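You operate a simulated robot arm through the tools that you are given. There is no shell and no other tool. Be economical: measure what you need, move in short steps, check, and stop when the job is done.

The job below is to be done with a simulated robot arm. You get a single attempt, and the scene is never put back.

JOB
Press the save button two times. Push the filters drawer shut. Close the returns drawer. Open the washer lid, put the blue hex socket in the bath of the washer, then shut the lid. Fetch the steel nut and set it on top of the silver steel block. Take the yellow battery pack on the top of the green bench and put it away on the top of the steel table. Put three of the green filters from the top of the green bench on the shelf of the mask table. Take the clear cup on the top of the long bench and put it away on the lower shelf of the fittings bench. Take the orange cup and leave it on the blue mat. Put the red strainer on the red grip test card. Pull the bench drawer three open. Any order will do. Set down upright: yellow battery pack, clear cup, orange cup.

Only the result counts: the job must be done as asked and must still hold three seconds after the hand-in. Knocking over, shifting, dropping, spilling or breaking anything else fails it. A push-on lid holds only when it is set on centred and level and pressed home; a screw cap is set on level and turned clockwise until tight.

ROBOT AND FRAMES
A 6-joint arm with a two-finger gripper on a trunk, on a base that drives. Base frame: it is fixed to the floor where the robot stands at the start and does not move with it; the origin is under the middle of the robot, x ahead of it, y to its left, z up. Readings come in mm, degrees, newtons and seconds.
With the tool pointing down near the work surface it reaches from about 260 to 720 mm from the robot's upright axis, wherever it stands. Its first joint turns from -166.0 to 166.0 degrees. Places, roughly: bath of the washer [2200, -2500, 800]; bench drawer three [1700, -4300, 800]; blue hex socket [-500, -4000, 1000]; blue mat [1800, -3900, 900]; clear cup [1750, -4250, 1000]; filters drawer [2300, -700, 800]; green filter [-750, -4000, 1000]; lower shelf of the fittings bench [-3300, 200, 600]; orange cup (8x7x9 cm) [2000, -3400, 900]; red grip test card (20x19x3 cm) [0, 4200, 900]; red strainer (18x8x8 cm) [-2500, 3300, 900]; returns drawer [2200, -1700, 500]; save button [600, 0, 800]; shelf of the mask table [-2000, -3900, 500]; steel block (8x5x8 cm) [-800, -4100, 900]; steel nut (4x4x3 cm) [-600, -4000, 900]; top of the steel table [400, 4000, 900]; washer lid [2200, -2700, 900]; yellow battery pack [-750, -4000, 1000]. Payload 1.57 kg.
The TCP is the grasp point between the finger pads, 21 mm short of the fingertips. In the tool frame z runs along the fingers and y along their closing line. Largest opening 70 mm; the body of the gripper starts 50 mm behind the TCP.
Orientation is that of the tool frame in the base frame, as a unit quaternion [x, y, z, w]. With the fingers straight down and closing along the base's y, the tool's x points along the base's -x, its y along +y and its z along -z.

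CONTROLS
- The arm moves only by the tool jog_arm. Its argument "rows" is one flat list of numbers, 7 for each row, row after row: the opening, from 0 (shut) to 1 (fully open), then the shift along the base's x, y, z in units of 20 mm (1.0 is 20 mm), then the turn, a rotation vector about the base's x, y, z in units of 4 degrees (1.0 is 4 degrees). In form: [grip, dx, dy, dz, rx, ry, rz, grip, dx, dy, dz, rx, ry, rz, ...]. A call has 1 to 20 rows; each row shifts and turns the commanded pose from where the row before left it. A call with a number of a shift or a turn outside -1 to 1 is refused whole. Rows are played at 5 a second. More than 50 mm and 8.6 degrees between two rows, or a gripper value outside its range, and nothing of the call is played. A pose out of reach is approached as far as the arm can. The call stops where the force on the tool passes 40 N (or 10 N more than at its start, if that is more) or the arm is blocked; 0.2 s more then pass. Each finger halts on what it meets, pressing with about 30 N; the grip force reading is that of the motor and also rises with nothing between the fingers. The clock runs only during rows and for 0.2 s after the last one: add rows that do not move to give the fingers time. The reply holds the time, the measured pose of the TCP, the force on the tool along the base axes, the opening and the grip force, in the units named above and with some noise, with the torque about the TCP (base axes, N m) and any sound that the robot's microphone picked up, and new pictures: "show" is both (left out), scene, wrist or none.
- Cameras (640 x 400 px; columns grow to the right, rows downward): "scene" is now at [23.9, 150.8, 1485.9]; the picture's right is [-0.04, -1.00, 0.00], its down [-0.69, 0.03, -0.72] and it looks along [0.72, -0.03, -0.69] (base axes); focal length 282 px, centre (320, 200). "wrist" rides on the gripper at [79, 4, -81] in the tool frame; the picture's right is [-0.05, 1.00, 0.00], its down [-0.67, -0.04, -0.74] and it looks along [-0.74, -0.04, 0.67] (tool axes); focal length 256 px, centre (320, 200). There is no depth. A picture from a camera that has moved, and an enlarged one, comes with that camera's place and axes in the base frame and with its lens.
- roll_base(legs): drives the robot by 1 to 6 legs, each [ahead, left, turn to the left] in mm, mm and degrees, along the robot's own axes; the way and the turn of a leg run together, so that a leg with both is an arc; at most 1500 mm and 180 degrees a leg. The arm and the cameras ride along, it lands a little off, and it stops where it bumps. It gives what a move gives, and a new picture of the scene camera.
- pan_tilt(pan, tilt): turns the head with the scene camera to pan (to the left, within 155 degrees either way) and tilt (down, from -29 to 69), counted from straight ahead of the robot. It gives what a move gives, and a new picture of the scene camera.
- zoom(camera, box): a new picture of the part [left, top, right, bottom] of that camera's present view, enlarged. It takes no simulated time.
- job_done(): hands the job in; it is judged then, once.

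Go step by step. Nothing tells you exact positions but the pictures and the camera data: compare them with the known pose of the tool, close in by small moves and look again before you grip or let go. The budget is 567 turns and 360 pictures, counting those below and the enlarged ones. Unless the task says otherwise, let go and move clear before handing in.

The tools are called as name(argument=value, ...) on one line, values as JSON. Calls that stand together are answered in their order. jog_arm: Moves the arm, as the interface text tells. Its arguments: {"type":"object","properties":{"rows":{"type":"array"},"show":{"type":"string","enum":["both","scene","wrist","none"]}},"required":["rows"]} The other tools are called the same way: roll_base (legs) drives the base; pan_tilt (pan, tilt) turns the head that bears the scene camera; zoom (camera, box) takes an enlarged picture of a part of a camera's view; job_done () hands the job in.

At the start:

```text
time_s: 0.0
position: [394.6, 170.6, 1120.4]
tcp_rot: [0.0, 1.0, -0.001, 0.0]
ft_force: [1.2, 0.0, -0.4]
moment: [-0.02, -0.01, 0.0]
opening: 69.7
grasp_force: 0.1
robot x, y, heading: [-0.4, 0.6, -0.3]
head pan, tilt: [-2.3, 43.9]
```

scene: 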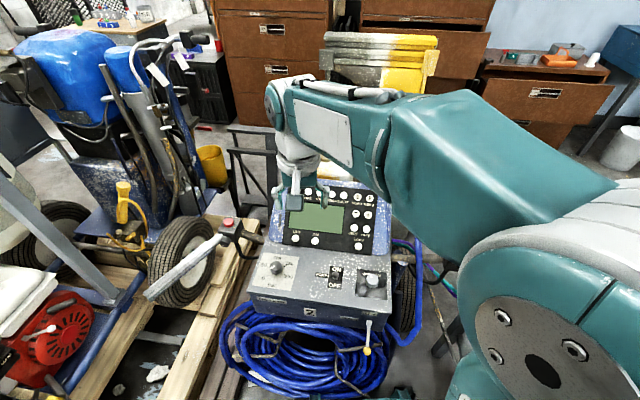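
wrist: 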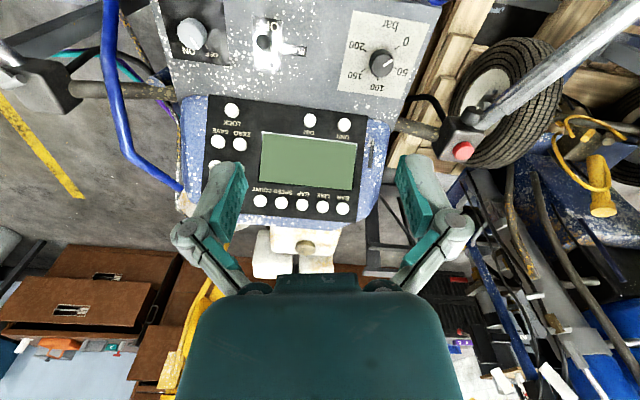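

I see a machine panel in front of the robot with small buttons; the save button should be on it. I'll enlarge the panel to read the labels.

zoom(camera="wrist", box=[180, 80, 400, 230])

zoom(camera="scene", box=[260, 170, 400, 260])

```text
2.67 times, centred on (290, 155) of wrist
camera zoom: at [315.3, 174.7, 1201.2], right [0.05, 1.0, 0.0], down [0.67, -0.03, 0.74], along [0.74, -0.04, -0.67], focal length 683 px, centre (400, 320)
```

zoom: 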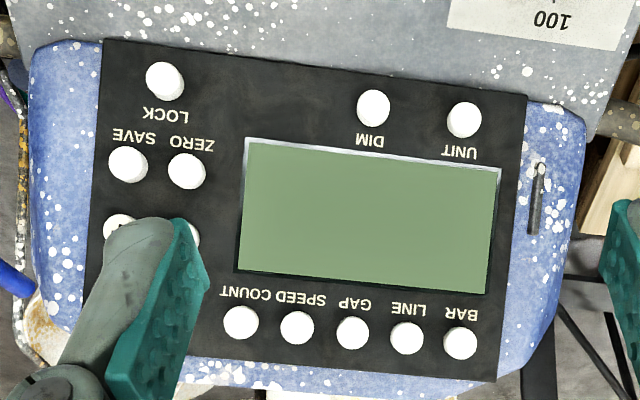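

```text
4.44 times, centred on (330, 215) of scene
camera zoom: at [23.9, 150.8, 1485.9], right [-0.04, -1.0, 0.0], down [-0.69, 0.03, -0.72], along [0.72, -0.03, -0.69], focal length 1252 px, centre (276, 133)
```

zoom: 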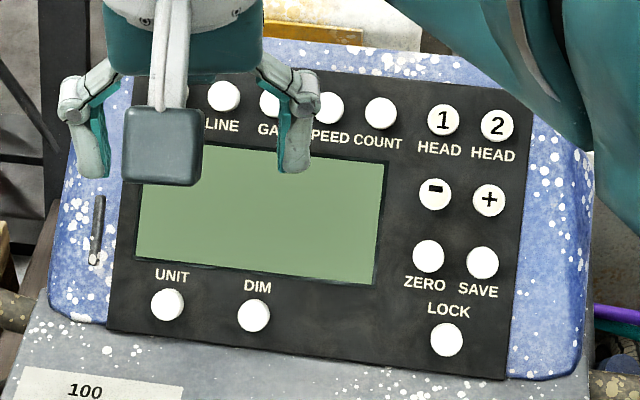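

The SAVE button triangulates to about [552, -6, 854] on a panel tilted about 39°. I shut the fingers, tilt the tool normal to the panel and go to a hover in front of it.

jog_arm(rows=[0, 0.39, -0.76, -0.78, 0, -0.81, 0, 0, 0.39, -0.76, -0.78, 0, -0.81, 0, 0, 0.39, -0.76, -0.78, 0, -0.81, 0, 0, 0.39, -0.76, -0.78, 0, -0.81, 0, 0, 0.39, -0.76, -0.78, 0, -0.81, 0, 0, 0.39, -0.76, -0.78, 0, -0.81, 0, 0, 0.39, -0.76, -0.78, 0, -0.81, 0, 0, 0.39, -0.76, -0.78, 0, -0.81, 0, 0, 0.39, -0.76, -0.78, 0, -0.81, 0, 0, 0.39, -0.76, -0.78, 0, -0.81, 0, 0, 0.39, -0.76, -0.78, 0, -0.81, 0, 0, 0.39, -0.76, -0.78, 0, -0.81, 0, 0, 0, 0, 0, 0, 0, 0, 0, 0, 0, 0, 0, 0, 0])

```text
time_s: 3.0
position: [487.9, -13.1, 932.8]
tcp_rot: [0.0, 0.943, 0.0, 0.332]
ft_force: [-0.2, 1.0, 0.6]
moment: [-0.02, -0.01, -0.01]
opening: 0.0
grasp_force: 28.3
robot x, y, heading: [-2.0, 0.3, 0.0]
head pan, tilt: [-2.3, 43.9]
camera scene: at [24.2, 149.9, 1485.9], right [-0.04, -1.0, 0.0], down [-0.69, 0.03, -0.72], along [0.72, -0.03, -0.69], focal length 282 px, centre (320, 200)
camera wrist: at [375.7, -8.9, 945.9], right [0.04, 1.0, 0.03], down [0.05, -0.04, 1.0], along [1.0, -0.04, -0.05], focal length 256 px, centre (320, 200)
```

scene: 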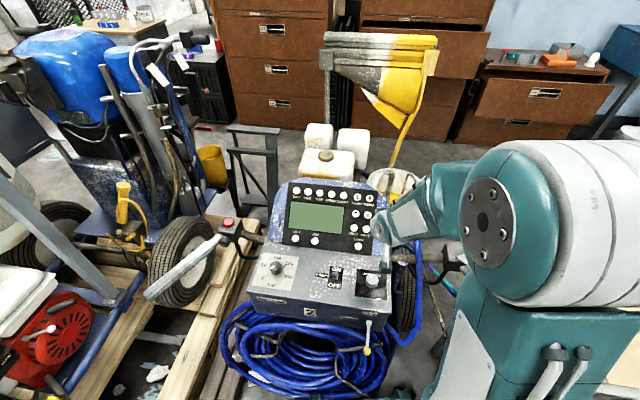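
wrist: 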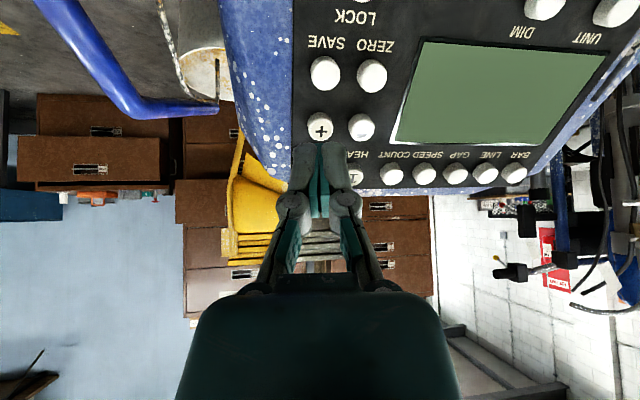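

The button lies nearly on the tool axis. I advance 64 mm along the axis and look.

jog_arm(rows=[0, 0.5, 0.06, -0.62, 0, 0, 0, 0, 0.5, 0.06, -0.62, 0, 0, 0, 0, 0.5, 0.06, -0.62, 0, 0, 0, 0, 0.5, 0.06, -0.62, 0, 0, 0, 0, 0, 0, 0, 0, 0, 0], show="wrist")

zoom(camera="scene", box=[260, 170, 440, 260])

```text
time_s: 4.2
position: [528.0, -7.5, 882.9]
tcp_rot: [0.0, 0.943, 0.0, 0.333]
ft_force: [-0.3, 0.6, -0.5]
moment: [0.02, 0.04, 0.01]
opening: 0.3
grasp_force: 27.9
robot x, y, heading: [-0.4, 3.1, -0.1]
head pan, tilt: [-2.3, 43.9]
camera wrist: at [415.4, -3.2, 896.5], right [0.04, 1.0, 0.03], down [0.05, -0.03, 1.0], along [1.0, -0.04, -0.05], focal length 256 px, centre (320, 200)
```

wrist: 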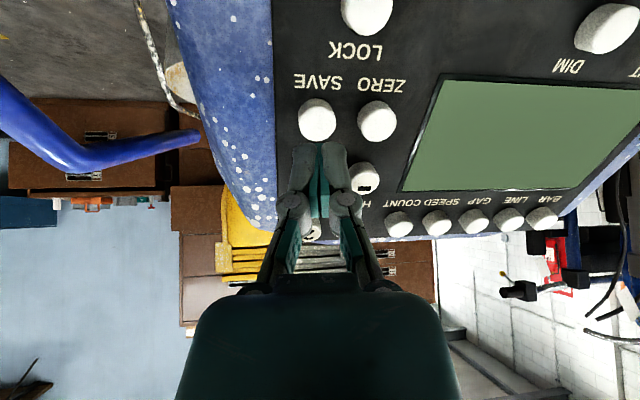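

```text
3.56 times, centred on (350, 215) of scene
camera zoom: at [24.5, 150.0, 1485.9], right [-0.04, -1.0, 0.0], down [-0.69, 0.03, -0.72], along [0.72, -0.03, -0.69], focal length 1001 px, centre (213, 147)
```

zoom: 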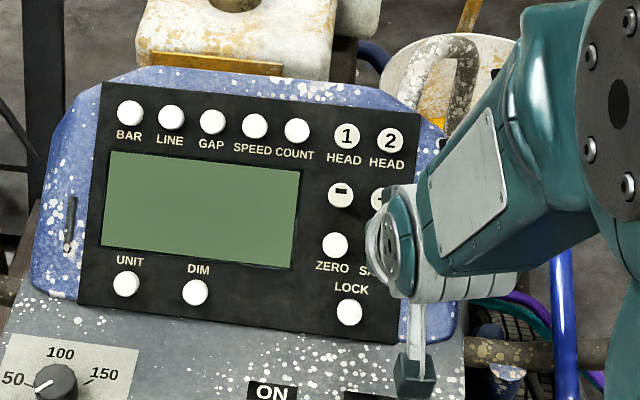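

The tool axis meets the SAVE button some 20–30 mm past the tips. I advance slowly and watch force and sound.

jog_arm(rows=[0, 0.157, 0, -0.195, 0, 0, 0, 0, 0.157, 0, -0.195, 0, 0, 0, 0, 0.157, 0, -0.195, 0, 0, 0, 0, 0.157, 0, -0.195, 0, 0, 0], show="wrist")

```text
time_s: 5.2
position: [539.4, -7.5, 868.2]
tcp_rot: [0.0, 0.943, 0.0, 0.332]
ft_force: [-0.3, -0.2, 0.0]
moment: [0.02, -0.01, 0.0]
opening: 0.0
grasp_force: 28.3
robot x, y, heading: [1.6, 2.2, -0.0]
head pan, tilt: [-2.3, 43.9]
camera wrist: at [427.9, -3.8, 881.1], right [0.04, 1.0, 0.03], down [0.05, -0.03, 1.0], along [1.0, -0.04, -0.05], focal length 256 px, centre (320, 200)
```

wrist: 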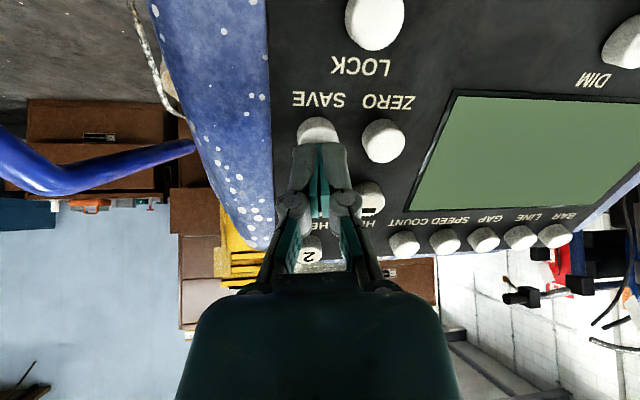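

The tip is about to meet SAVE. I continue in 2.5 mm steps.

jog_arm(rows=[0, 0.078, 0, -0.097, 0, 0, 0, 0, 0.078, 0, -0.097, 0, 0, 0, 0, 0.078, 0, -0.097, 0, 0, 0], show="none")

```text
time_s: 6.0
position: [545.1, -7.7, 863.3]
tcp_rot: [0.0, 0.943, 0.0, 0.333]
ft_force: [-0.9, -1.3, 1.7]
moment: [-0.03, -0.01, -0.02]
opening: 0.2
grasp_force: 28.8
robot x, y, heading: [3.9, 1.2, 0.2]
head pan, tilt: [-2.3, 43.9]
```

Slight force perhaps; continue with 1 mm steps.

jog_arm(rows=[0, 0.031, 0, -0.039, 0, 0, 0, 0, 0.031, 0, -0.039, 0, 0, 0], show="none")

```text
time_s: 6.6
position: [546.0, -7.3, 861.3]
tcp_rot: [0.001, 0.943, 0.0, 0.332]
ft_force: [-2.1, -0.7, 6.4]
moment: [-0.06, -0.08, -0.05]
opening: 0.0
grasp_force: 28.3
robot x, y, heading: [-3.5, -1.7, -0.1]
head pan, tilt: [-2.3, 43.9]
heard: click
```

A click was heard: first press. I back off and look to verify before the second press.

jog_arm(rows=[0, -0.2, 0, 0.25, 0, 0, 0, 0, -0.2, 0, 0.25, 0, 0, 0, 0, 0, 0, 0, 0, 0, 0], show="wrist")

```text
time_s: 7.4
position: [538.4, -7.0, 871.8]
tcp_rot: [-0.001, 0.943, 0.0, 0.333]
ft_force: [-0.2, -0.8, 0.4]
moment: [-0.01, 0.01, 0.0]
opening: 0.0
grasp_force: 28.3
robot x, y, heading: [-0.5, 0.9, 0.0]
head pan, tilt: [-2.3, 43.9]
camera wrist: at [425.9, -3.7, 883.7], right [0.04, 1.0, 0.03], down [0.05, -0.04, 1.0], along [1.0, -0.04, -0.05], focal length 256 px, centre (320, 200)
```

wrist: 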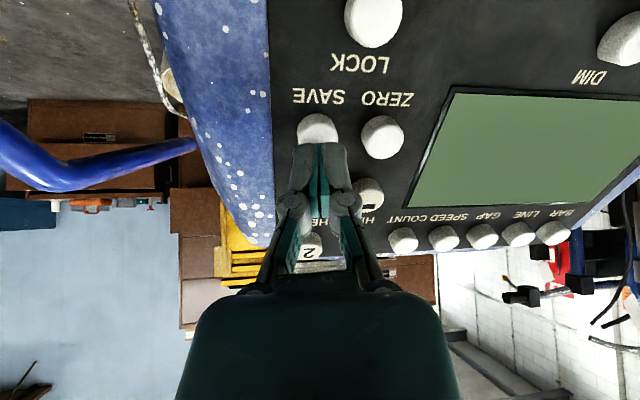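

Now the second press, by the same travel.

jog_arm(rows=[0, 0.15, 0, -0.1875, 0, 0, 0, 0, 0.15, 0, -0.1875, 0, 0, 0, 0, 0.1, 0, -0.125, 0, 0, 0, 0, 0, 0, 0, 0, 0, 0], show="none")

```text
time_s: 8.4
position: [546.4, -7.8, 861.3]
tcp_rot: [0.0, 0.943, -0.001, 0.333]
ft_force: [-3.7, -0.5, 8.5]
moment: [-0.08, -0.08, -0.04]
opening: 0.1
grasp_force: 28.5
robot x, y, heading: [3.9, -2.7, 0.1]
head pan, tilt: [-2.3, 43.9]
heard: click
```

Second click heard. I withdraw along the axis, raise the arm to a tucked pose, then look around.

jog_arm(rows=[0, -0.6, 0, 0.75, 0, 0, 0, 0, -0.6, 0, 0.75, 0, 0, 0, 0, -0.6, 0, 0.75, 0, 0, 0, 0, -0.6, 0, 0.75, 0, 0, 0, 0, -0.6, 0, 0.75, 0, 0.9, 0, 0, -0.6, 0, 0.9, 0, 0.9, 0, 0, -0.6, 0, 0.9, 0, 0.9, 0, 0, -0.6, 0, 0.9, 0, 0.9, 0, 0, -0.6, 0, 0.9, 0, 0.9, 0, 0, -0.6, 0, 0.9, 0, 0.9, 0, 0, -0.6, 0, 0.9, 0, 0.9, 0, 0, -0.6, 0, 0.9, 0, 0.9, 0, 0, -0.6, 0, 0.9, 0, 0.9, 0, 0, 0, 0, 0.9, 0, 0.9, 0, 0, 0, 0, 0, 0, 0.7, 0, 0, 0, 0, 0, 0, 0, 0], show="none")

pan_tilt(pan=-40, tilt=25)

pan_tilt(pan=-100, tilt=25)

pan_tilt(pan=-150, tilt=25)

pan_tilt(pan=150, tilt=25)

pan_tilt(pan=90, tilt=25)

```text
time_s: 11.8
position: [393.6, -10.3, 1093.5]
tcp_rot: [-0.001, 1.0, 0.0, 0.0]
ft_force: [0.4, -0.3, 0.1]
moment: [-0.01, 0.0, 0.02]
opening: 0.0
grasp_force: 28.7
out of reach, approached as far as the arm can: row 5
robot x, y, heading: [1.4, -4.0, -0.2]
head pan, tilt: [-2.3, 43.9]
```

```text
time_s: 12.8
position: [394.7, -10.7, 1092.6]
tcp_rot: [0.0, 1.0, 0.0, 0.0]
ft_force: [-0.4, 0.3, -0.1]
moment: [0.0, 0.02, -0.02]
opening: 0.0
grasp_force: 28.4
robot x, y, heading: [1.0, 2.2, -0.2]
head pan, tilt: [-40.0, 25.0]
camera scene: at [12.4, 94.2, 1515.0], right [-0.64, -0.77, 0.0], down [-0.32, 0.27, -0.91], along [0.69, -0.58, -0.42], focal length 282 px, centre (320, 200)
```

scene: 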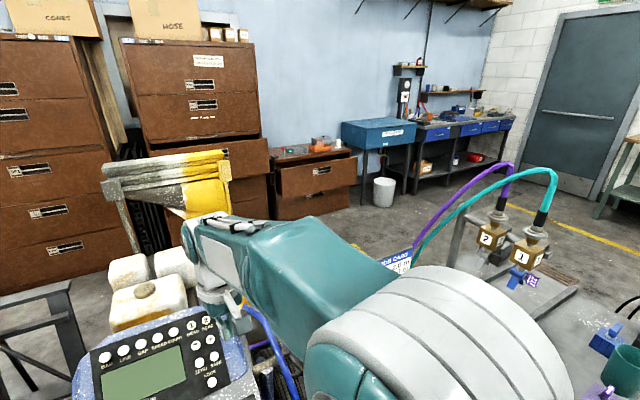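

```text
time_s: 14.1
position: [394.0, -10.1, 1093.5]
tcp_rot: [-0.001, 1.0, -0.001, 0.0]
ft_force: [-0.5, 0.4, -0.7]
moment: [0.01, 0.02, -0.02]
opening: 0.0
grasp_force: 28.3
robot x, y, heading: [-3.5, 0.3, -0.2]
head pan, tilt: [-100.0, 25.0]
camera scene: at [-74.2, 62.6, 1515.1], right [-0.98, 0.17, 0.0], down [0.07, 0.42, -0.91], along [-0.16, -0.89, -0.42], focal length 282 px, centre (320, 200)
```

scene: 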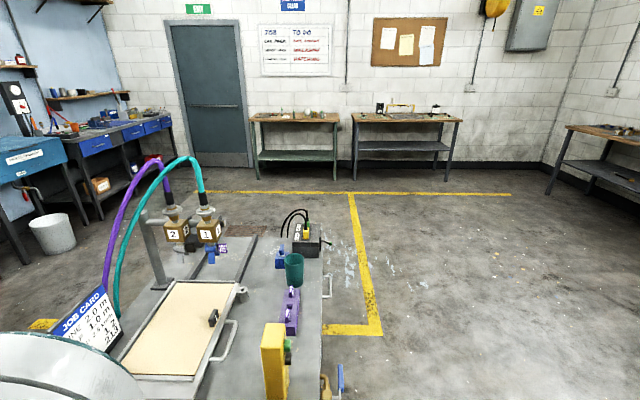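

```text
time_s: 15.3
position: [393.9, -10.9, 1093.9]
tcp_rot: [0.0, 1.0, 0.001, 0.0]
ft_force: [0.1, 0.0, -0.3]
moment: [0.0, -0.02, -0.01]
opening: 0.0
grasp_force: 28.0
robot x, y, heading: [-0.3, -0.6, 0.2]
head pan, tilt: [-150.0, 25.0]
camera scene: at [-138.0, 107.3, 1515.1], right [-0.5, 0.87, 0.0], down [0.37, 0.21, -0.91], along [-0.78, -0.45, -0.42], focal length 282 px, centre (320, 200)
```

scene: 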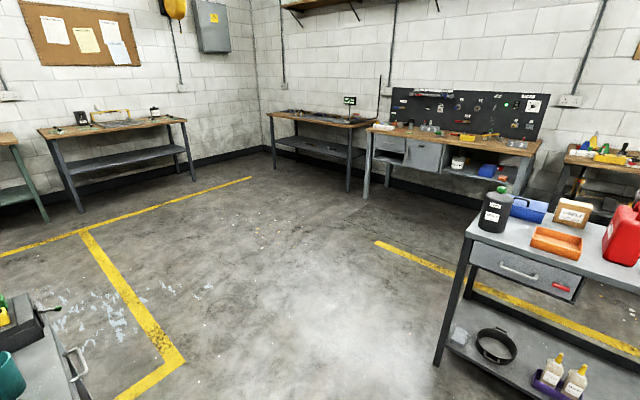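

```text
time_s: 19.4
position: [394.2, -10.1, 1092.3]
tcp_rot: [0.0, 1.0, -0.001, 0.0]
ft_force: [0.8, 0.3, -0.3]
moment: [0.02, 0.02, 0.01]
opening: 0.0
grasp_force: 28.4
robot x, y, heading: [-4.4, -2.1, -0.1]
head pan, tilt: [150.0, 25.0]
camera scene: at [-138.0, 199.5, 1515.1], right [0.5, 0.87, 0.0], down [0.37, -0.21, -0.91], along [-0.79, 0.45, -0.42], focal length 282 px, centre (320, 200)
```

scene: 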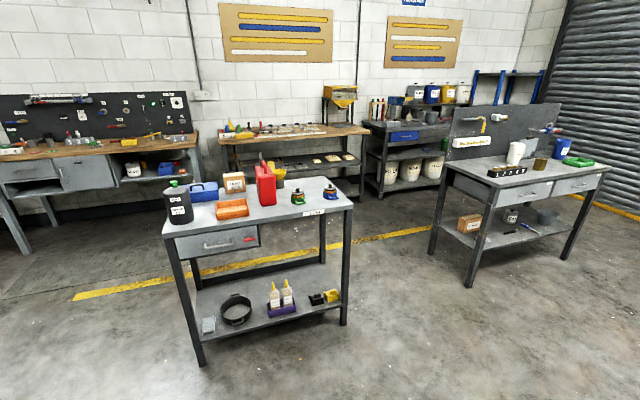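

```text
time_s: 20.7
position: [394.5, -9.5, 1093.1]
tcp_rot: [-0.001, 1.0, 0.0, 0.0]
ft_force: [-0.9, 0.3, -1.0]
moment: [-0.06, 0.0, -0.01]
opening: 0.0
grasp_force: 29.0
robot x, y, heading: [0.9, 1.8, 0.1]
head pan, tilt: [90.0, 25.0]
camera scene: at [-58.3, 245.6, 1515.0], right [1.0, 0.0, 0.0], down [0.0, -0.42, -0.91], along [0.0, 0.91, -0.42], focal length 282 px, centre (320, 200)
```

scene: 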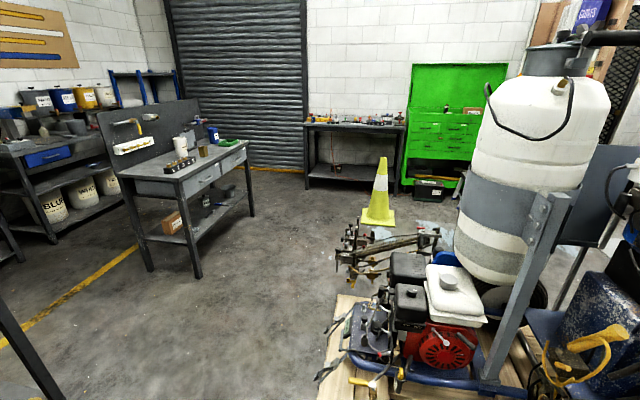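

The rig on the right ends near x = -300, and a table stands behind at about x = -1100, so I back out 620 mm and turn right. Then I look down at the clearance.

roll_base(legs=[[-620, 0, 0], [0, 0, -90]])

pan_tilt(pan=0, tilt=45)

```text
time_s: 28.1
position: [-632.7, -395.9, 1093.1]
tcp_rot: [0.711, 0.703, 0.0, 0.0]
ft_force: [-0.3, -0.7, -0.7]
moment: [0.02, -0.03, -0.02]
opening: 0.0
grasp_force: 28.9
robot x, y, heading: [-619.0, 3.0, -90.7]
head pan, tilt: [90.0, 25.0]
camera scene: at [-370.8, 53.1, 1515.0], right [-0.01, -1.0, 0.0], down [-0.42, 0.01, -0.91], along [0.91, -0.01, -0.42], focal length 282 px, centre (320, 200)
```

scene: 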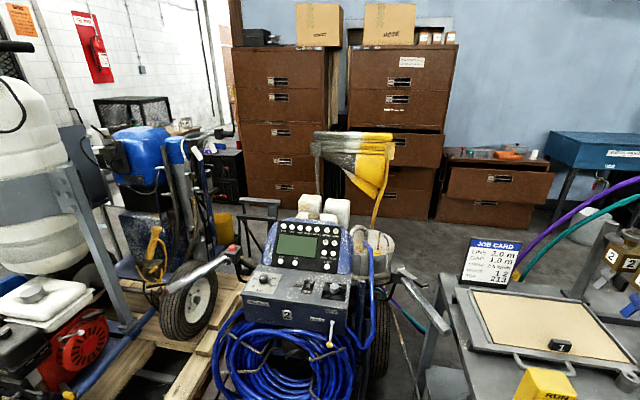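

```text
time_s: 29.7
position: [-632.8, -395.1, 1092.1]
tcp_rot: [0.712, 0.702, 0.0, 0.0]
ft_force: [0.7, 0.4, -0.3]
moment: [0.01, 0.01, 0.01]
opening: 0.0
grasp_force: 28.8
robot x, y, heading: [-620.6, -2.1, -90.8]
head pan, tilt: [0.0, 45.0]
camera scene: at [-463.9, -27.2, 1484.4], right [-1.0, 0.01, 0.0], down [0.01, 0.71, -0.71], along [-0.01, -0.71, -0.71], focal length 282 px, centre (320, 200)
```

scene: 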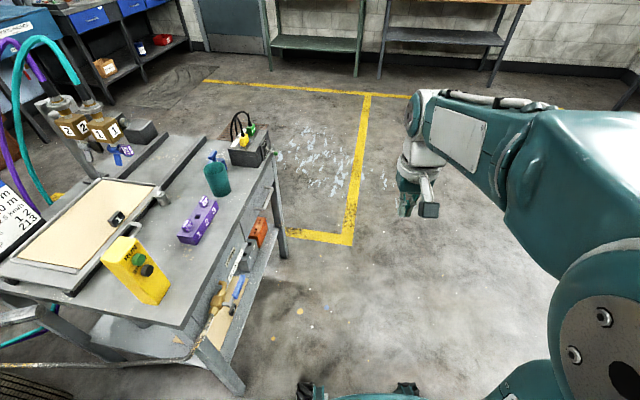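

The table's edge is at about x = -300 and the floor beyond is open. I shift right 100 mm, drive south to y ≈ -1750 and turn to face the drawers.

roll_base(legs=[[300, -100, 0], [1450, 0, 0], [0, 0, 90]])

pan_tilt(pan=0, tilt=20)

```text
time_s: 42.5
position: [-347.2, -1775.9, 1092.5]
tcp_rot: [0.002, 1.0, 0.0, 0.0]
ft_force: [0.3, -1.0, 0.9]
moment: [0.03, 0.01, -0.02]
opening: 0.0
grasp_force: 28.7
robot x, y, heading: [-742.4, -1761.7, -0.5]
head pan, tilt: [0.0, 45.0]
camera scene: at [-717.0, -1611.0, 1484.4], right [-0.01, -1.0, 0.0], down [-0.71, 0.0, -0.71], along [0.71, 0.0, -0.71], focal length 282 px, centre (320, 200)
```

scene: 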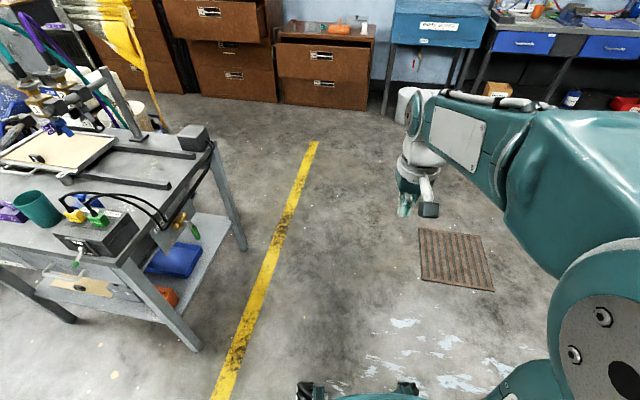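

```text
time_s: 43.4
position: [-346.7, -1776.5, 1092.7]
tcp_rot: [0.002, 1.0, 0.0, 0.0]
ft_force: [-0.4, 0.2, -0.2]
moment: [0.0, -0.01, 0.01]
opening: 0.0
grasp_force: 28.9
robot x, y, heading: [-744.4, -1766.9, -0.1]
head pan, tilt: [0.0, 20.0]
camera scene: at [-705.2, -1611.0, 1523.0], right [-0.01, -1.0, 0.0], down [-0.34, 0.0, -0.94], along [0.94, -0.01, -0.34], focal length 282 px, centre (320, 200)
```

scene: 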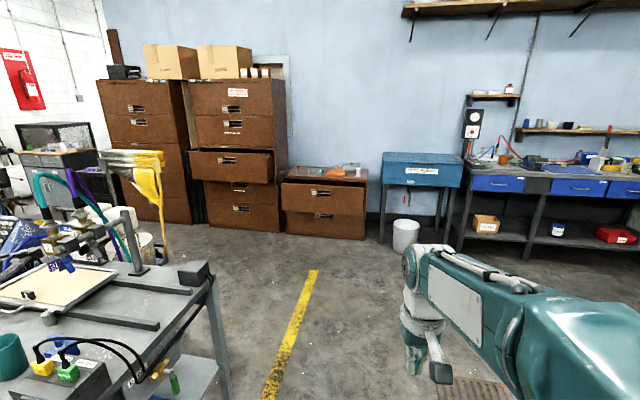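

I see the third drawer of the tall cabinet open (filters) and the low cabinet's upper drawer open (returns). I drive ahead 1400 mm and look closer.

roll_base(legs=[[1450, 0, 0]])

pan_tilt(pan=20, tilt=25)

pan_tilt(pan=-20, tilt=30)

```text
time_s: 50.6
position: [1107.0, -1786.4, 1092.1]
tcp_rot: [0.003, 1.0, 0.0, 0.0]
ft_force: [-0.3, -0.4, -1.1]
moment: [0.02, -0.02, 0.01]
opening: 0.2
grasp_force: 28.4
robot x, y, heading: [716.3, -1776.1, -0.6]
head pan, tilt: [0.0, 20.0]
camera scene: at [749.3, -1620.6, 1523.1], right [-0.01, -1.0, 0.0], down [-0.34, 0.0, -0.94], along [0.94, -0.01, -0.34], focal length 282 px, centre (320, 200)
```

scene: 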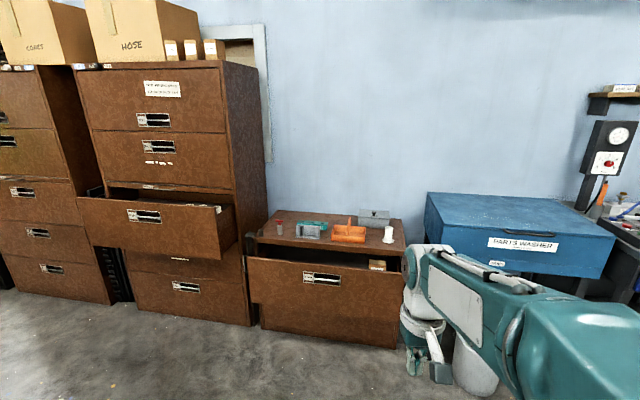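

```text
time_s: 51.5
position: [1107.1, -1787.2, 1093.0]
tcp_rot: [0.004, 1.0, 0.001, 0.0]
ft_force: [0.4, -0.9, 0.0]
moment: [0.03, 0.01, 0.02]
opening: 0.0
grasp_force: 28.4
robot x, y, heading: [713.7, -1772.8, -0.5]
head pan, tilt: [20.0, 25.0]
camera scene: at [743.0, -1589.1, 1515.0], right [0.33, -0.94, 0.0], down [-0.4, -0.14, -0.91], along [0.85, 0.3, -0.42], focal length 282 px, centre (320, 200)
```

scene: 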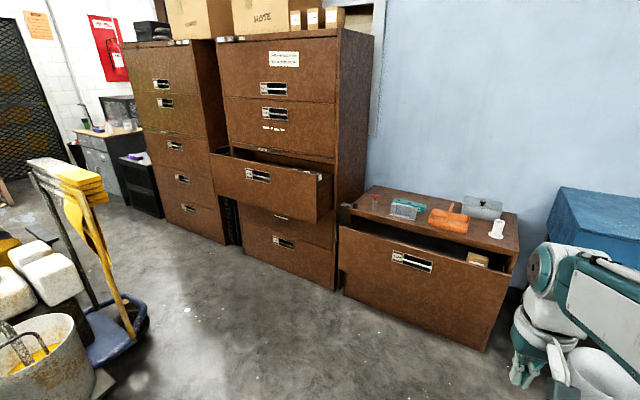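

```text
time_s: 52.5
position: [1107.5, -1786.3, 1091.7]
tcp_rot: [0.003, 1.0, 0.0, 0.0]
ft_force: [1.2, 0.3, 0.0]
moment: [-0.01, 0.0, 0.02]
opening: 0.0
grasp_force: 28.7
robot x, y, heading: [714.9, -1777.0, -0.3]
head pan, tilt: [-20.0, 30.0]
camera scene: at [740.9, -1651.5, 1507.0], right [-0.35, -0.94, 0.0], down [-0.47, 0.17, -0.87], along [0.81, -0.3, -0.5], focal length 282 px, centre (320, 200)
```

scene: 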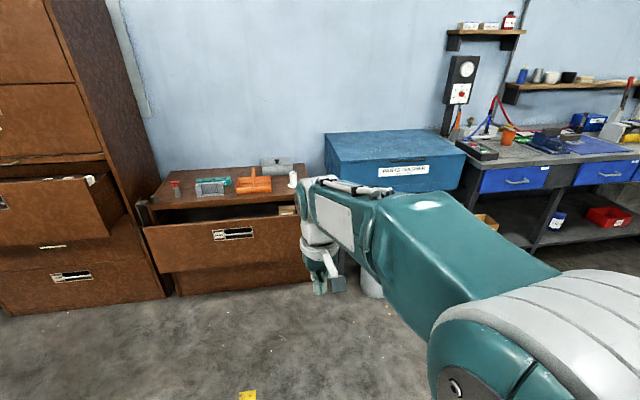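

I drive up to the low cabinet, centred on its drawer at about y = -1650, and then read the label.

roll_base(legs=[[850, 130, 0.4]])

pan_tilt(pan=0, tilt=55)

```text
time_s: 57.1
position: [1961.5, -1656.2, 1092.4]
tcp_rot: [-0.001, 1.0, 0.0, 0.001]
ft_force: [0.3, -0.5, -0.1]
moment: [0.0, 0.0, -0.01]
opening: 0.1
grasp_force: 28.7
robot x, y, heading: [1567.3, -1645.0, 0.1]
head pan, tilt: [-20.0, 30.0]
camera scene: at [1594.3, -1524.4, 1507.0], right [-0.34, -0.94, 0.0], down [-0.47, 0.17, -0.87], along [0.81, -0.29, -0.5], focal length 282 px, centre (320, 200)
```

scene: 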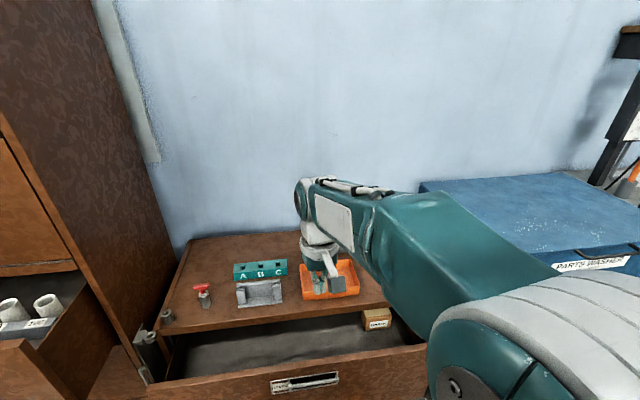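

```text
time_s: 58.0
position: [1962.6, -1655.5, 1092.7]
tcp_rot: [-0.001, 1.0, -0.001, 0.0]
ft_force: [-0.4, 0.1, -0.1]
moment: [-0.03, 0.01, 0.0]
opening: 0.0
grasp_force: 28.3
robot x, y, heading: [1570.0, -1644.2, -0.1]
head pan, tilt: [0.0, 55.0]
camera scene: at [1581.4, -1493.5, 1471.0], right [0.0, -1.0, 0.0], down [-0.82, 0.0, -0.57], along [0.57, 0.0, -0.82], focal length 282 px, centre (320, 200)
```

scene: 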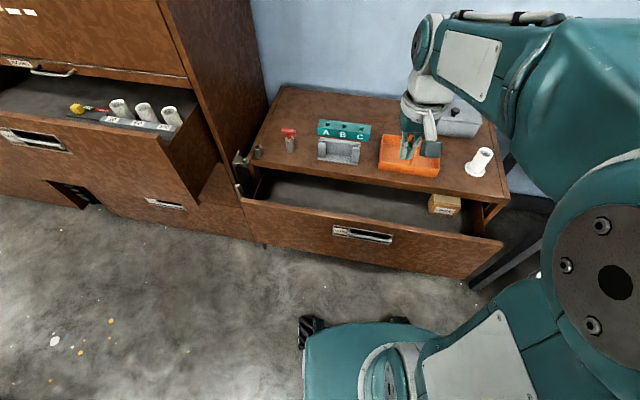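

zoom(camera="scene", box=[300, 200, 440, 280])

zoom(camera="scene", box=[0, 50, 200, 220])

```text
4.57 times, centred on (370, 240) of scene
camera zoom: at [1581.4, -1493.5, 1471.0], right [0.0, -1.0, 0.0], down [-0.82, 0.0, -0.57], along [0.57, 0.0, -0.82], focal length 1287 px, centre (91, 17)
```

zoom: 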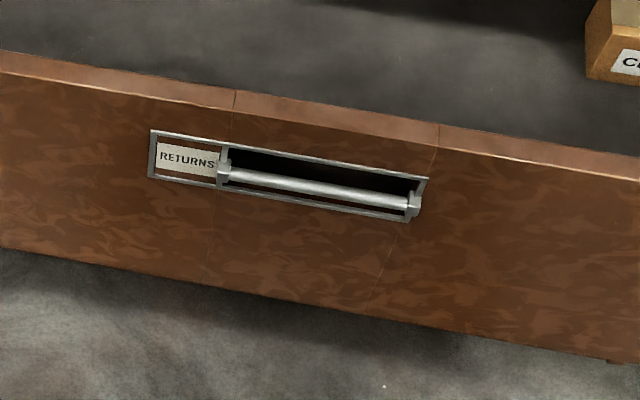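

```text
2.35 times, centred on (100, 135) of scene
camera zoom: at [1581.4, -1493.5, 1471.0], right [0.0, -1.0, 0.0], down [-0.82, 0.0, -0.57], along [0.57, 0.0, -0.82], focal length 663 px, centre (838, 353)
```

zoom: 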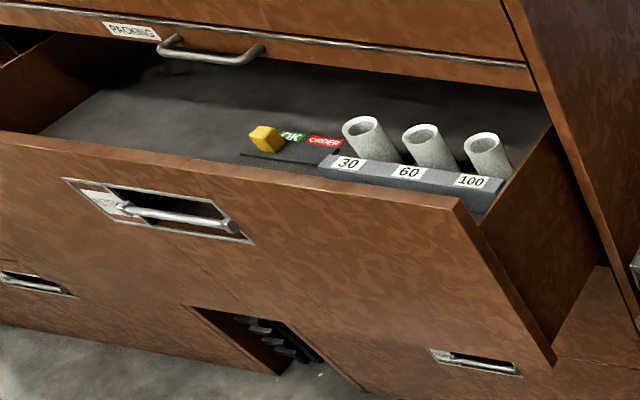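

The RETURNS drawer is confirmed; its front is at roughly (2015, -1650, 637) and faces about 11° off. I square the base to it.

roll_base(legs=[[-45, 85, -10.8]])

```text
time_s: 59.1
position: [1914.0, -1661.2, 1093.0]
tcp_rot: [0.095, 0.995, 0.006, 0.001]
ft_force: [0.3, -1.2, 0.0]
moment: [0.04, -0.02, 0.0]
opening: 0.2
grasp_force: 28.3
robot x, y, heading: [1531.2, -1564.5, -10.9]
head pan, tilt: [0.0, 55.0]
camera scene: at [1569.0, -1435.9, 1472.9], right [-0.19, -0.98, -0.01], down [-0.8, 0.16, -0.57], along [0.56, -0.1, -0.82], focal length 282 px, centre (320, 200)
```

scene: 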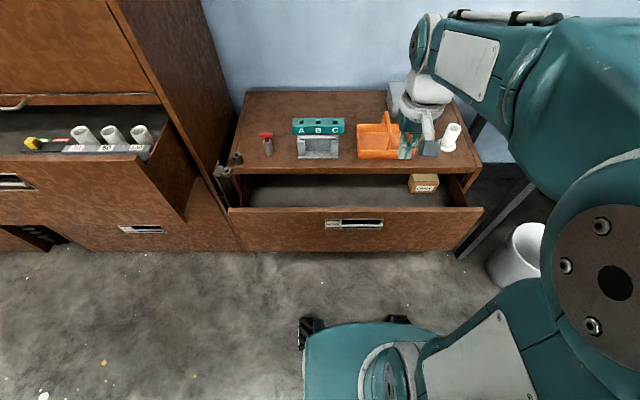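

Squared up nicely. I lower the closed hand in front of the drawer and pitch it 60° forward.

jog_arm(rows=[0, 0, 0, -0.98, -0.175, -0.92, 0, 0, 0, 0, -0.98, -0.175, -0.92, 0, 0, 0, 0, -0.98, -0.175, -0.92, 0, 0, 0, 0, -0.98, -0.175, -0.92, 0, 0, 0, 0, -0.98, -0.175, -0.92, 0, 0, 0, 0, -0.98, -0.175, -0.92, 0, 0, 0, 0, -0.98, -0.175, -0.92, 0, 0, 0, 0, -0.98, -0.175, -0.92, 0, 0, 0, 0, -0.98, -0.175, -0.92, 0, 0, 0, 0, -0.98, -0.175, -0.92, 0, 0, 0, 0, -0.98, -0.175, -0.92, 0, 0, 0, 0, -0.98, -0.175, -0.92, 0, 0, 0, 0, -0.98, -0.175, -0.92, 0, 0, 0, 0, -0.98, -0.175, -0.92, 0, 0, 0, 0, -0.98, -0.175, -0.92, 0, 0, 0, 0, -0.98, -0.175, -0.92, 0, 0, 0, 0, 0, 0, 0, 0], show="scene")

```text
time_s: 62.7
position: [1960.4, -1659.1, 791.1]
tcp_rot: [0.083, 0.862, -0.047, 0.498]
ft_force: [-0.8, -0.5, -0.1]
moment: [-0.01, -0.03, -0.03]
opening: 0.2
grasp_force: 28.8
out of reach, approached as far as the arm can: row 9, 10, 11, 12, 13
robot x, y, heading: [1529.5, -1562.7, -11.1]
head pan, tilt: [0.0, 55.0]
camera scene: at [1573.3, -1416.6, 1471.0], right [-0.19, -0.98, 0.0], down [-0.81, 0.15, -0.57], along [0.56, -0.11, -0.82], focal length 282 px, centre (320, 200)
```

scene: 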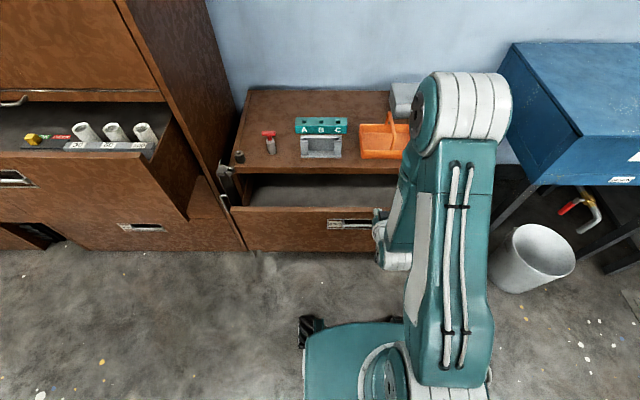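

The hand settled a little ahead of the command, still short of the front. I continue straight down to about z = 585 and look through both cameras.

jog_arm(rows=[0, 0, 0, -0.95, 0, 0, 0, 0, 0, 0, -0.95, 0, 0, 0, 0, 0, 0, -0.95, 0, 0, 0, 0, 0, 0, -0.95, 0, 0, 0, 0, 0, 0, -0.95, 0, 0, 0, 0, 0, 0, -0.95, 0, 0, 0, 0, 0, 0, -0.95, 0, 0, 0, 0, 0, 0, -0.95, 0, 0, 0, 0, 0, 0, -0.95, 0, 0, 0, 0, 0, 0, -0.95, 0, 0, 0, 0, 0, 0, 0, 0, 0, 0])

```text
time_s: 65.1
position: [1960.8, -1658.9, 600.3]
tcp_rot: [0.084, 0.862, -0.047, 0.498]
ft_force: [-0.6, 0.2, 0.2]
moment: [-0.02, 0.0, 0.0]
opening: 0.1
grasp_force: 29.1
robot x, y, heading: [1525.8, -1561.9, -11.0]
head pan, tilt: [0.0, 55.0]
camera scene: at [1573.6, -1416.6, 1471.0], right [-0.19, -0.98, 0.0], down [-0.81, 0.15, -0.57], along [0.56, -0.11, -0.82], focal length 282 px, centre (320, 200)
camera wrist: at [1853.8, -1634.7, 571.2], right [0.22, 0.97, 0.05], down [-0.31, 0.02, 0.95], along [0.92, -0.22, 0.31], focal length 256 px, centre (320, 200)
```

scene: 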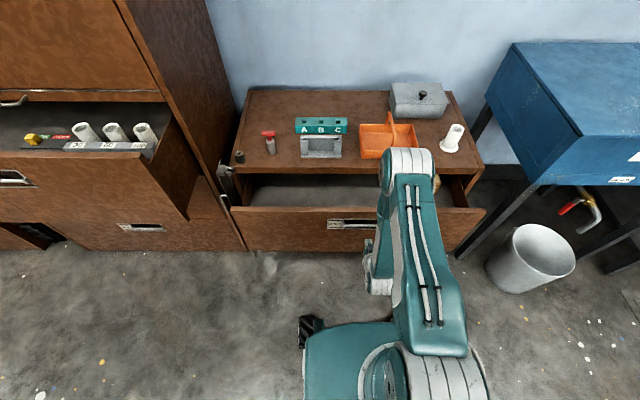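
wrist: 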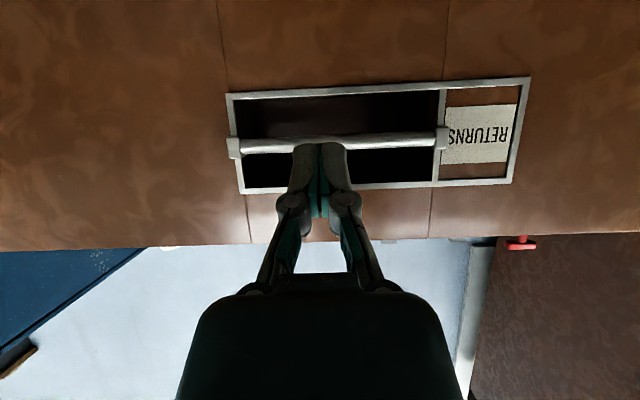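

The tip is level with the handle bar; I lower 70 mm to push on the plain panel below it, then move forward.

jog_arm(rows=[0, 0, 0, -0.9, 0, 0, 0, 0, 0, 0, -0.9, 0, 0, 0, 0, 0, 0, -0.9, 0, 0, 0, 0, 0, 0, -0.9, 0, 0, 0, 0, 0.49, -0.09, 0, 0, 0, 0, 0, 0.49, -0.09, 0, 0, 0, 0, 0, 0.49, -0.09, 0, 0, 0, 0, 0, 0.49, -0.09, 0, 0, 0, 0, 0, 0.49, -0.09, 0, 0, 0, 0, 0, 0.49, -0.09, 0, 0, 0, 0, 0, 0.49, -0.09, 0, 0, 0, 0, 0, 0.49, -0.09, 0, 0, 0, 0])

```text
time_s: 67.7
position: [2040.2, -1674.3, 530.4]
tcp_rot: [0.083, 0.862, -0.047, 0.498]
ft_force: [-0.6, 0.3, -0.4]
moment: [0.0, -0.02, 0.0]
opening: 0.1
grasp_force: 28.4
robot x, y, heading: [1530.7, -1561.8, -10.9]
head pan, tilt: [0.0, 55.0]
camera scene: at [1573.7, -1416.7, 1471.0], right [-0.19, -0.98, 0.0], down [-0.81, 0.15, -0.57], along [0.56, -0.11, -0.82], focal length 282 px, centre (320, 200)
camera wrist: at [1933.4, -1649.0, 500.1], right [0.22, 0.97, 0.05], down [-0.31, 0.02, 0.95], along [0.92, -0.22, 0.31], focal length 256 px, centre (320, 200)
```

scene: 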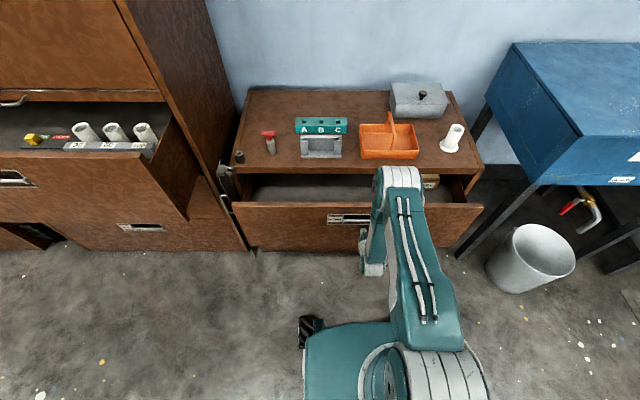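
wrist: 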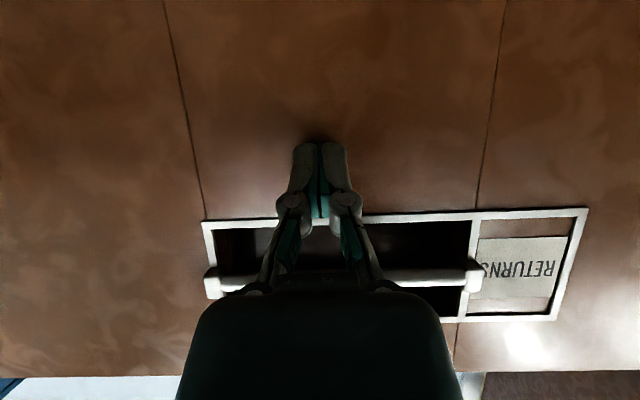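

Tip is nearly at the panel. I push ahead along the drawer axis.

jog_arm(rows=[0, 0.49, -0.09, 0, 0, 0, 0, 0, 0.49, -0.09, 0, 0, 0, 0, 0, 0.49, -0.09, 0, 0, 0, 0, 0, 0.49, -0.09, 0, 0, 0, 0, 0, 0.49, -0.09, 0, 0, 0, 0, 0, 0.49, -0.09, 0, 0, 0, 0, 0, 0.49, -0.09, 0, 0, 0, 0, 0, 0.49, -0.09, 0, 0, 0, 0, 0, 0.49, -0.09, 0, 0, 0, 0, 0, 0.49, -0.09, 0, 0, 0, 0], show="scene")

```text
time_s: 69.9
position: [2137.6, -1692.7, 529.4]
tcp_rot: [0.083, 0.861, -0.047, 0.499]
ft_force: [0.4, -0.2, -1.2]
moment: [0.01, 0.0, -0.02]
opening: 0.0
grasp_force: 28.6
robot x, y, heading: [1530.3, -1567.9, -11.1]
head pan, tilt: [0.0, 55.0]
camera scene: at [1574.0, -1416.8, 1471.0], right [-0.19, -0.98, 0.0], down [-0.81, 0.15, -0.57], along [0.56, -0.11, -0.82], focal length 282 px, centre (320, 200)
```

scene: 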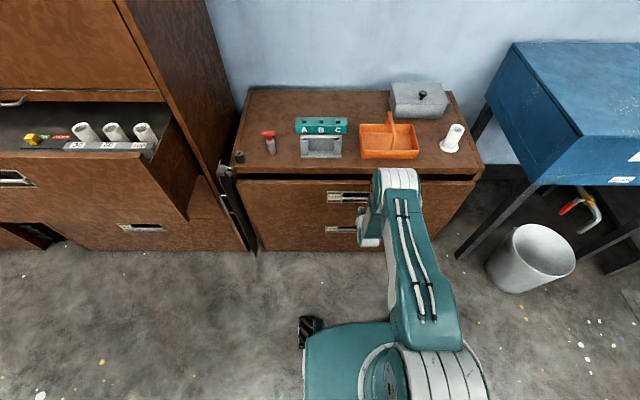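

It glides in; a small gap remains. I keep pushing in small steps.

jog_arm(rows=[0, 0.3, -0.055, 0, 0, 0, 0, 0, 0.3, -0.055, 0, 0, 0, 0, 0, 0.3, -0.055, 0, 0, 0, 0, 0, 0.3, -0.055, 0, 0, 0, 0, 0, 0.3, -0.055, 0, 0, 0, 0, 0, 0.3, -0.055, 0, 0, 0, 0, 0, 0.3, -0.055, 0, 0, 0, 0, 0, 0.3, -0.055, 0, 0, 0, 0], show="scene")

```text
time_s: 71.5
position: [2173.1, -1698.2, 527.3]
tcp_rot: [0.084, 0.864, -0.047, 0.495]
ft_force: [-4.0, 1.9, 2.5]
moment: [-0.01, -0.03, -0.02]
opening: 6.1
grasp_force: 28.2
robot x, y, heading: [1530.4, -1563.4, -11.1]
head pan, tilt: [0.0, 55.0]
stopped in row 7: the force on the tool passed its limit at 49 N (the readings are from after the stop); the commanded pose is now the measured one
camera scene: at [1573.7, -1416.5, 1471.0], right [-0.19, -0.98, 0.0], down [-0.81, 0.15, -0.57], along [0.56, -0.11, -0.82], focal length 282 px, centre (320, 200)
```

scene: 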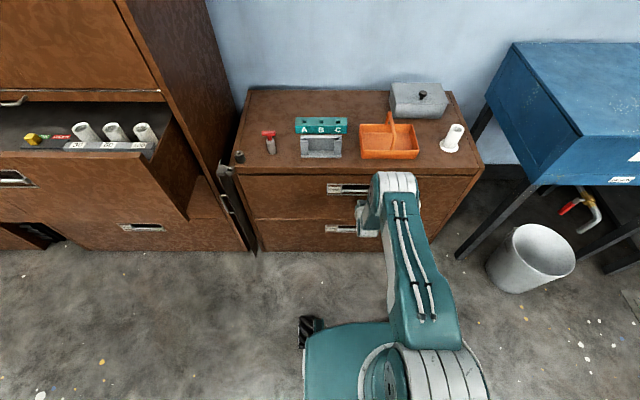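

The returns drawer is shut flush. I withdraw, raise the hand, and slide the base left along the cabinets toward the open drawer.

jog_arm(rows=[0, -0.9, 0.17, 0, 0, 0, 0, 0, -0.9, 0.17, 0, 0, 0, 0, 0, -0.9, 0.17, 0, 0, 0, 0, 0, -0.9, 0.17, 0, 0, 0, 0, 0, -0.9, 0.17, 0.5, 0, 0, 0, 0, -0.9, 0.17, 0.5, 0, 0, 0, 0, -0.9, 0.17, 0.5, 0, 0, 0, 0, -0.9, 0.17, 0.9, 0, 0, 0, 0, -0.5, 0.1, 0.9, 0, 0, 0, 0, -0.5, 0.1, 0.9, 0, 0, 0, 0, 0, 0, 0.9, 0, 0, 0, 0, 0, 0, 0.9, 0, 0, 0, 0, 0, 0, 0.9, 0, 0, 0, 0, 0, 0, 0.9, 0, 0, 0, 0, 0, 0, 0.9, 0, 0, 0], show="none")

pan_tilt(pan=50, tilt=40)

```text
time_s: 74.7
position: [2010.3, -1666.9, 701.1]
tcp_rot: [0.084, 0.864, -0.047, 0.494]
ft_force: [0.1, 0.3, 0.9]
moment: [-0.01, 0.0, 0.02]
opening: 0.0
grasp_force: 28.2
robot x, y, heading: [1533.1, -1564.8, -11.1]
head pan, tilt: [0.0, 55.0]
```

```text
time_s: 75.9
position: [2009.5, -1667.1, 701.0]
tcp_rot: [0.084, 0.864, -0.047, 0.495]
ft_force: [0.6, -0.4, 0.7]
moment: [-0.01, 0.04, -0.02]
opening: 0.0
grasp_force: 28.5
robot x, y, heading: [1528.9, -1563.0, -10.5]
head pan, tilt: [50.0, 40.0]
camera scene: at [1568.7, -1349.3, 1491.6], right [0.63, -0.78, 0.0], down [-0.5, -0.41, -0.77], along [0.59, 0.48, -0.64], focal length 282 px, centre (320, 200)
```

scene: 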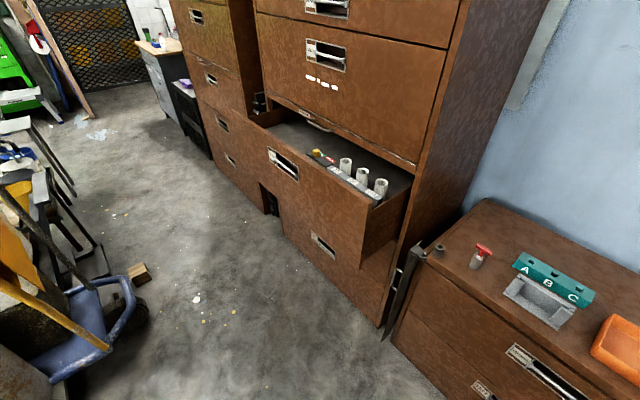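

zoom(camera="scene", box=[250, 120, 350, 200])

```text
5.00 times, centred on (300, 160) of scene
camera zoom: at [1568.7, -1349.3, 1491.6], right [0.63, -0.78, 0.0], down [-0.5, -0.41, -0.77], along [0.59, 0.48, -0.64], focal length 1408 px, centre (420, 400)
```

zoom: 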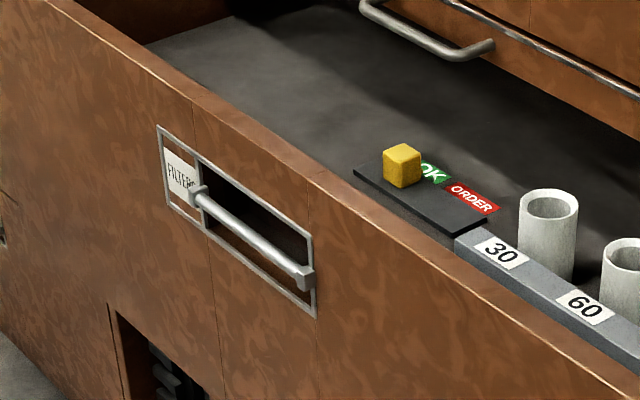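

The label reads FILTERS; its handle is near (2090, -790, 990). I back off 230 mm, then slide left 865 mm.

roll_base(legs=[[-230, 0, 0], [0, 865, 0]])

pan_tilt(pan=0, tilt=40)

```text
time_s: 81.8
position: [1945.0, -776.1, 700.9]
tcp_rot: [0.083, 0.864, -0.046, 0.494]
ft_force: [1.0, -0.1, 1.1]
moment: [0.01, -0.01, 0.0]
opening: 0.0
grasp_force: 28.6
robot x, y, heading: [1466.5, -673.6, -10.8]
head pan, tilt: [50.0, 40.0]
camera scene: at [1502.4, -461.1, 1492.0], right [0.63, -0.77, 0.0], down [-0.5, -0.41, -0.77], along [0.59, 0.49, -0.64], focal length 282 px, centre (320, 200)
```

scene: 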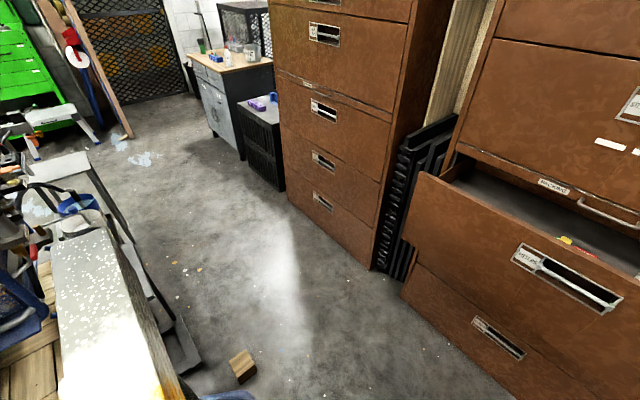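

```text
time_s: 83.0
position: [1945.3, -776.0, 701.4]
tcp_rot: [0.082, 0.863, -0.046, 0.496]
ft_force: [-0.1, 0.5, 0.7]
moment: [-0.02, -0.01, -0.01]
opening: 0.1
grasp_force: 29.1
robot x, y, heading: [1462.7, -674.3, -10.9]
head pan, tilt: [0.0, 40.0]
camera scene: at [1520.4, -528.9, 1491.7], right [-0.19, -0.98, 0.0], down [-0.63, 0.12, -0.77], along [0.75, -0.14, -0.64], focal length 282 px, centre (320, 200)
```

scene: 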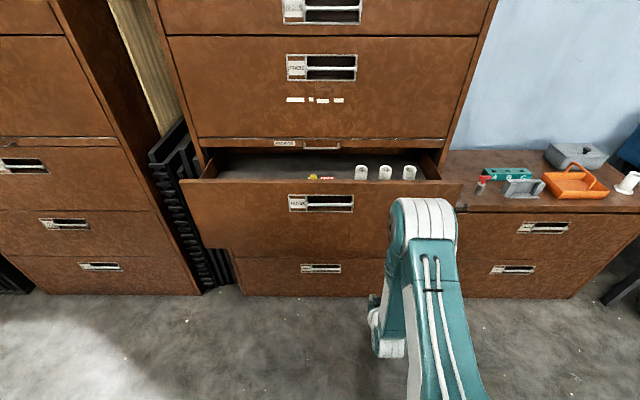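

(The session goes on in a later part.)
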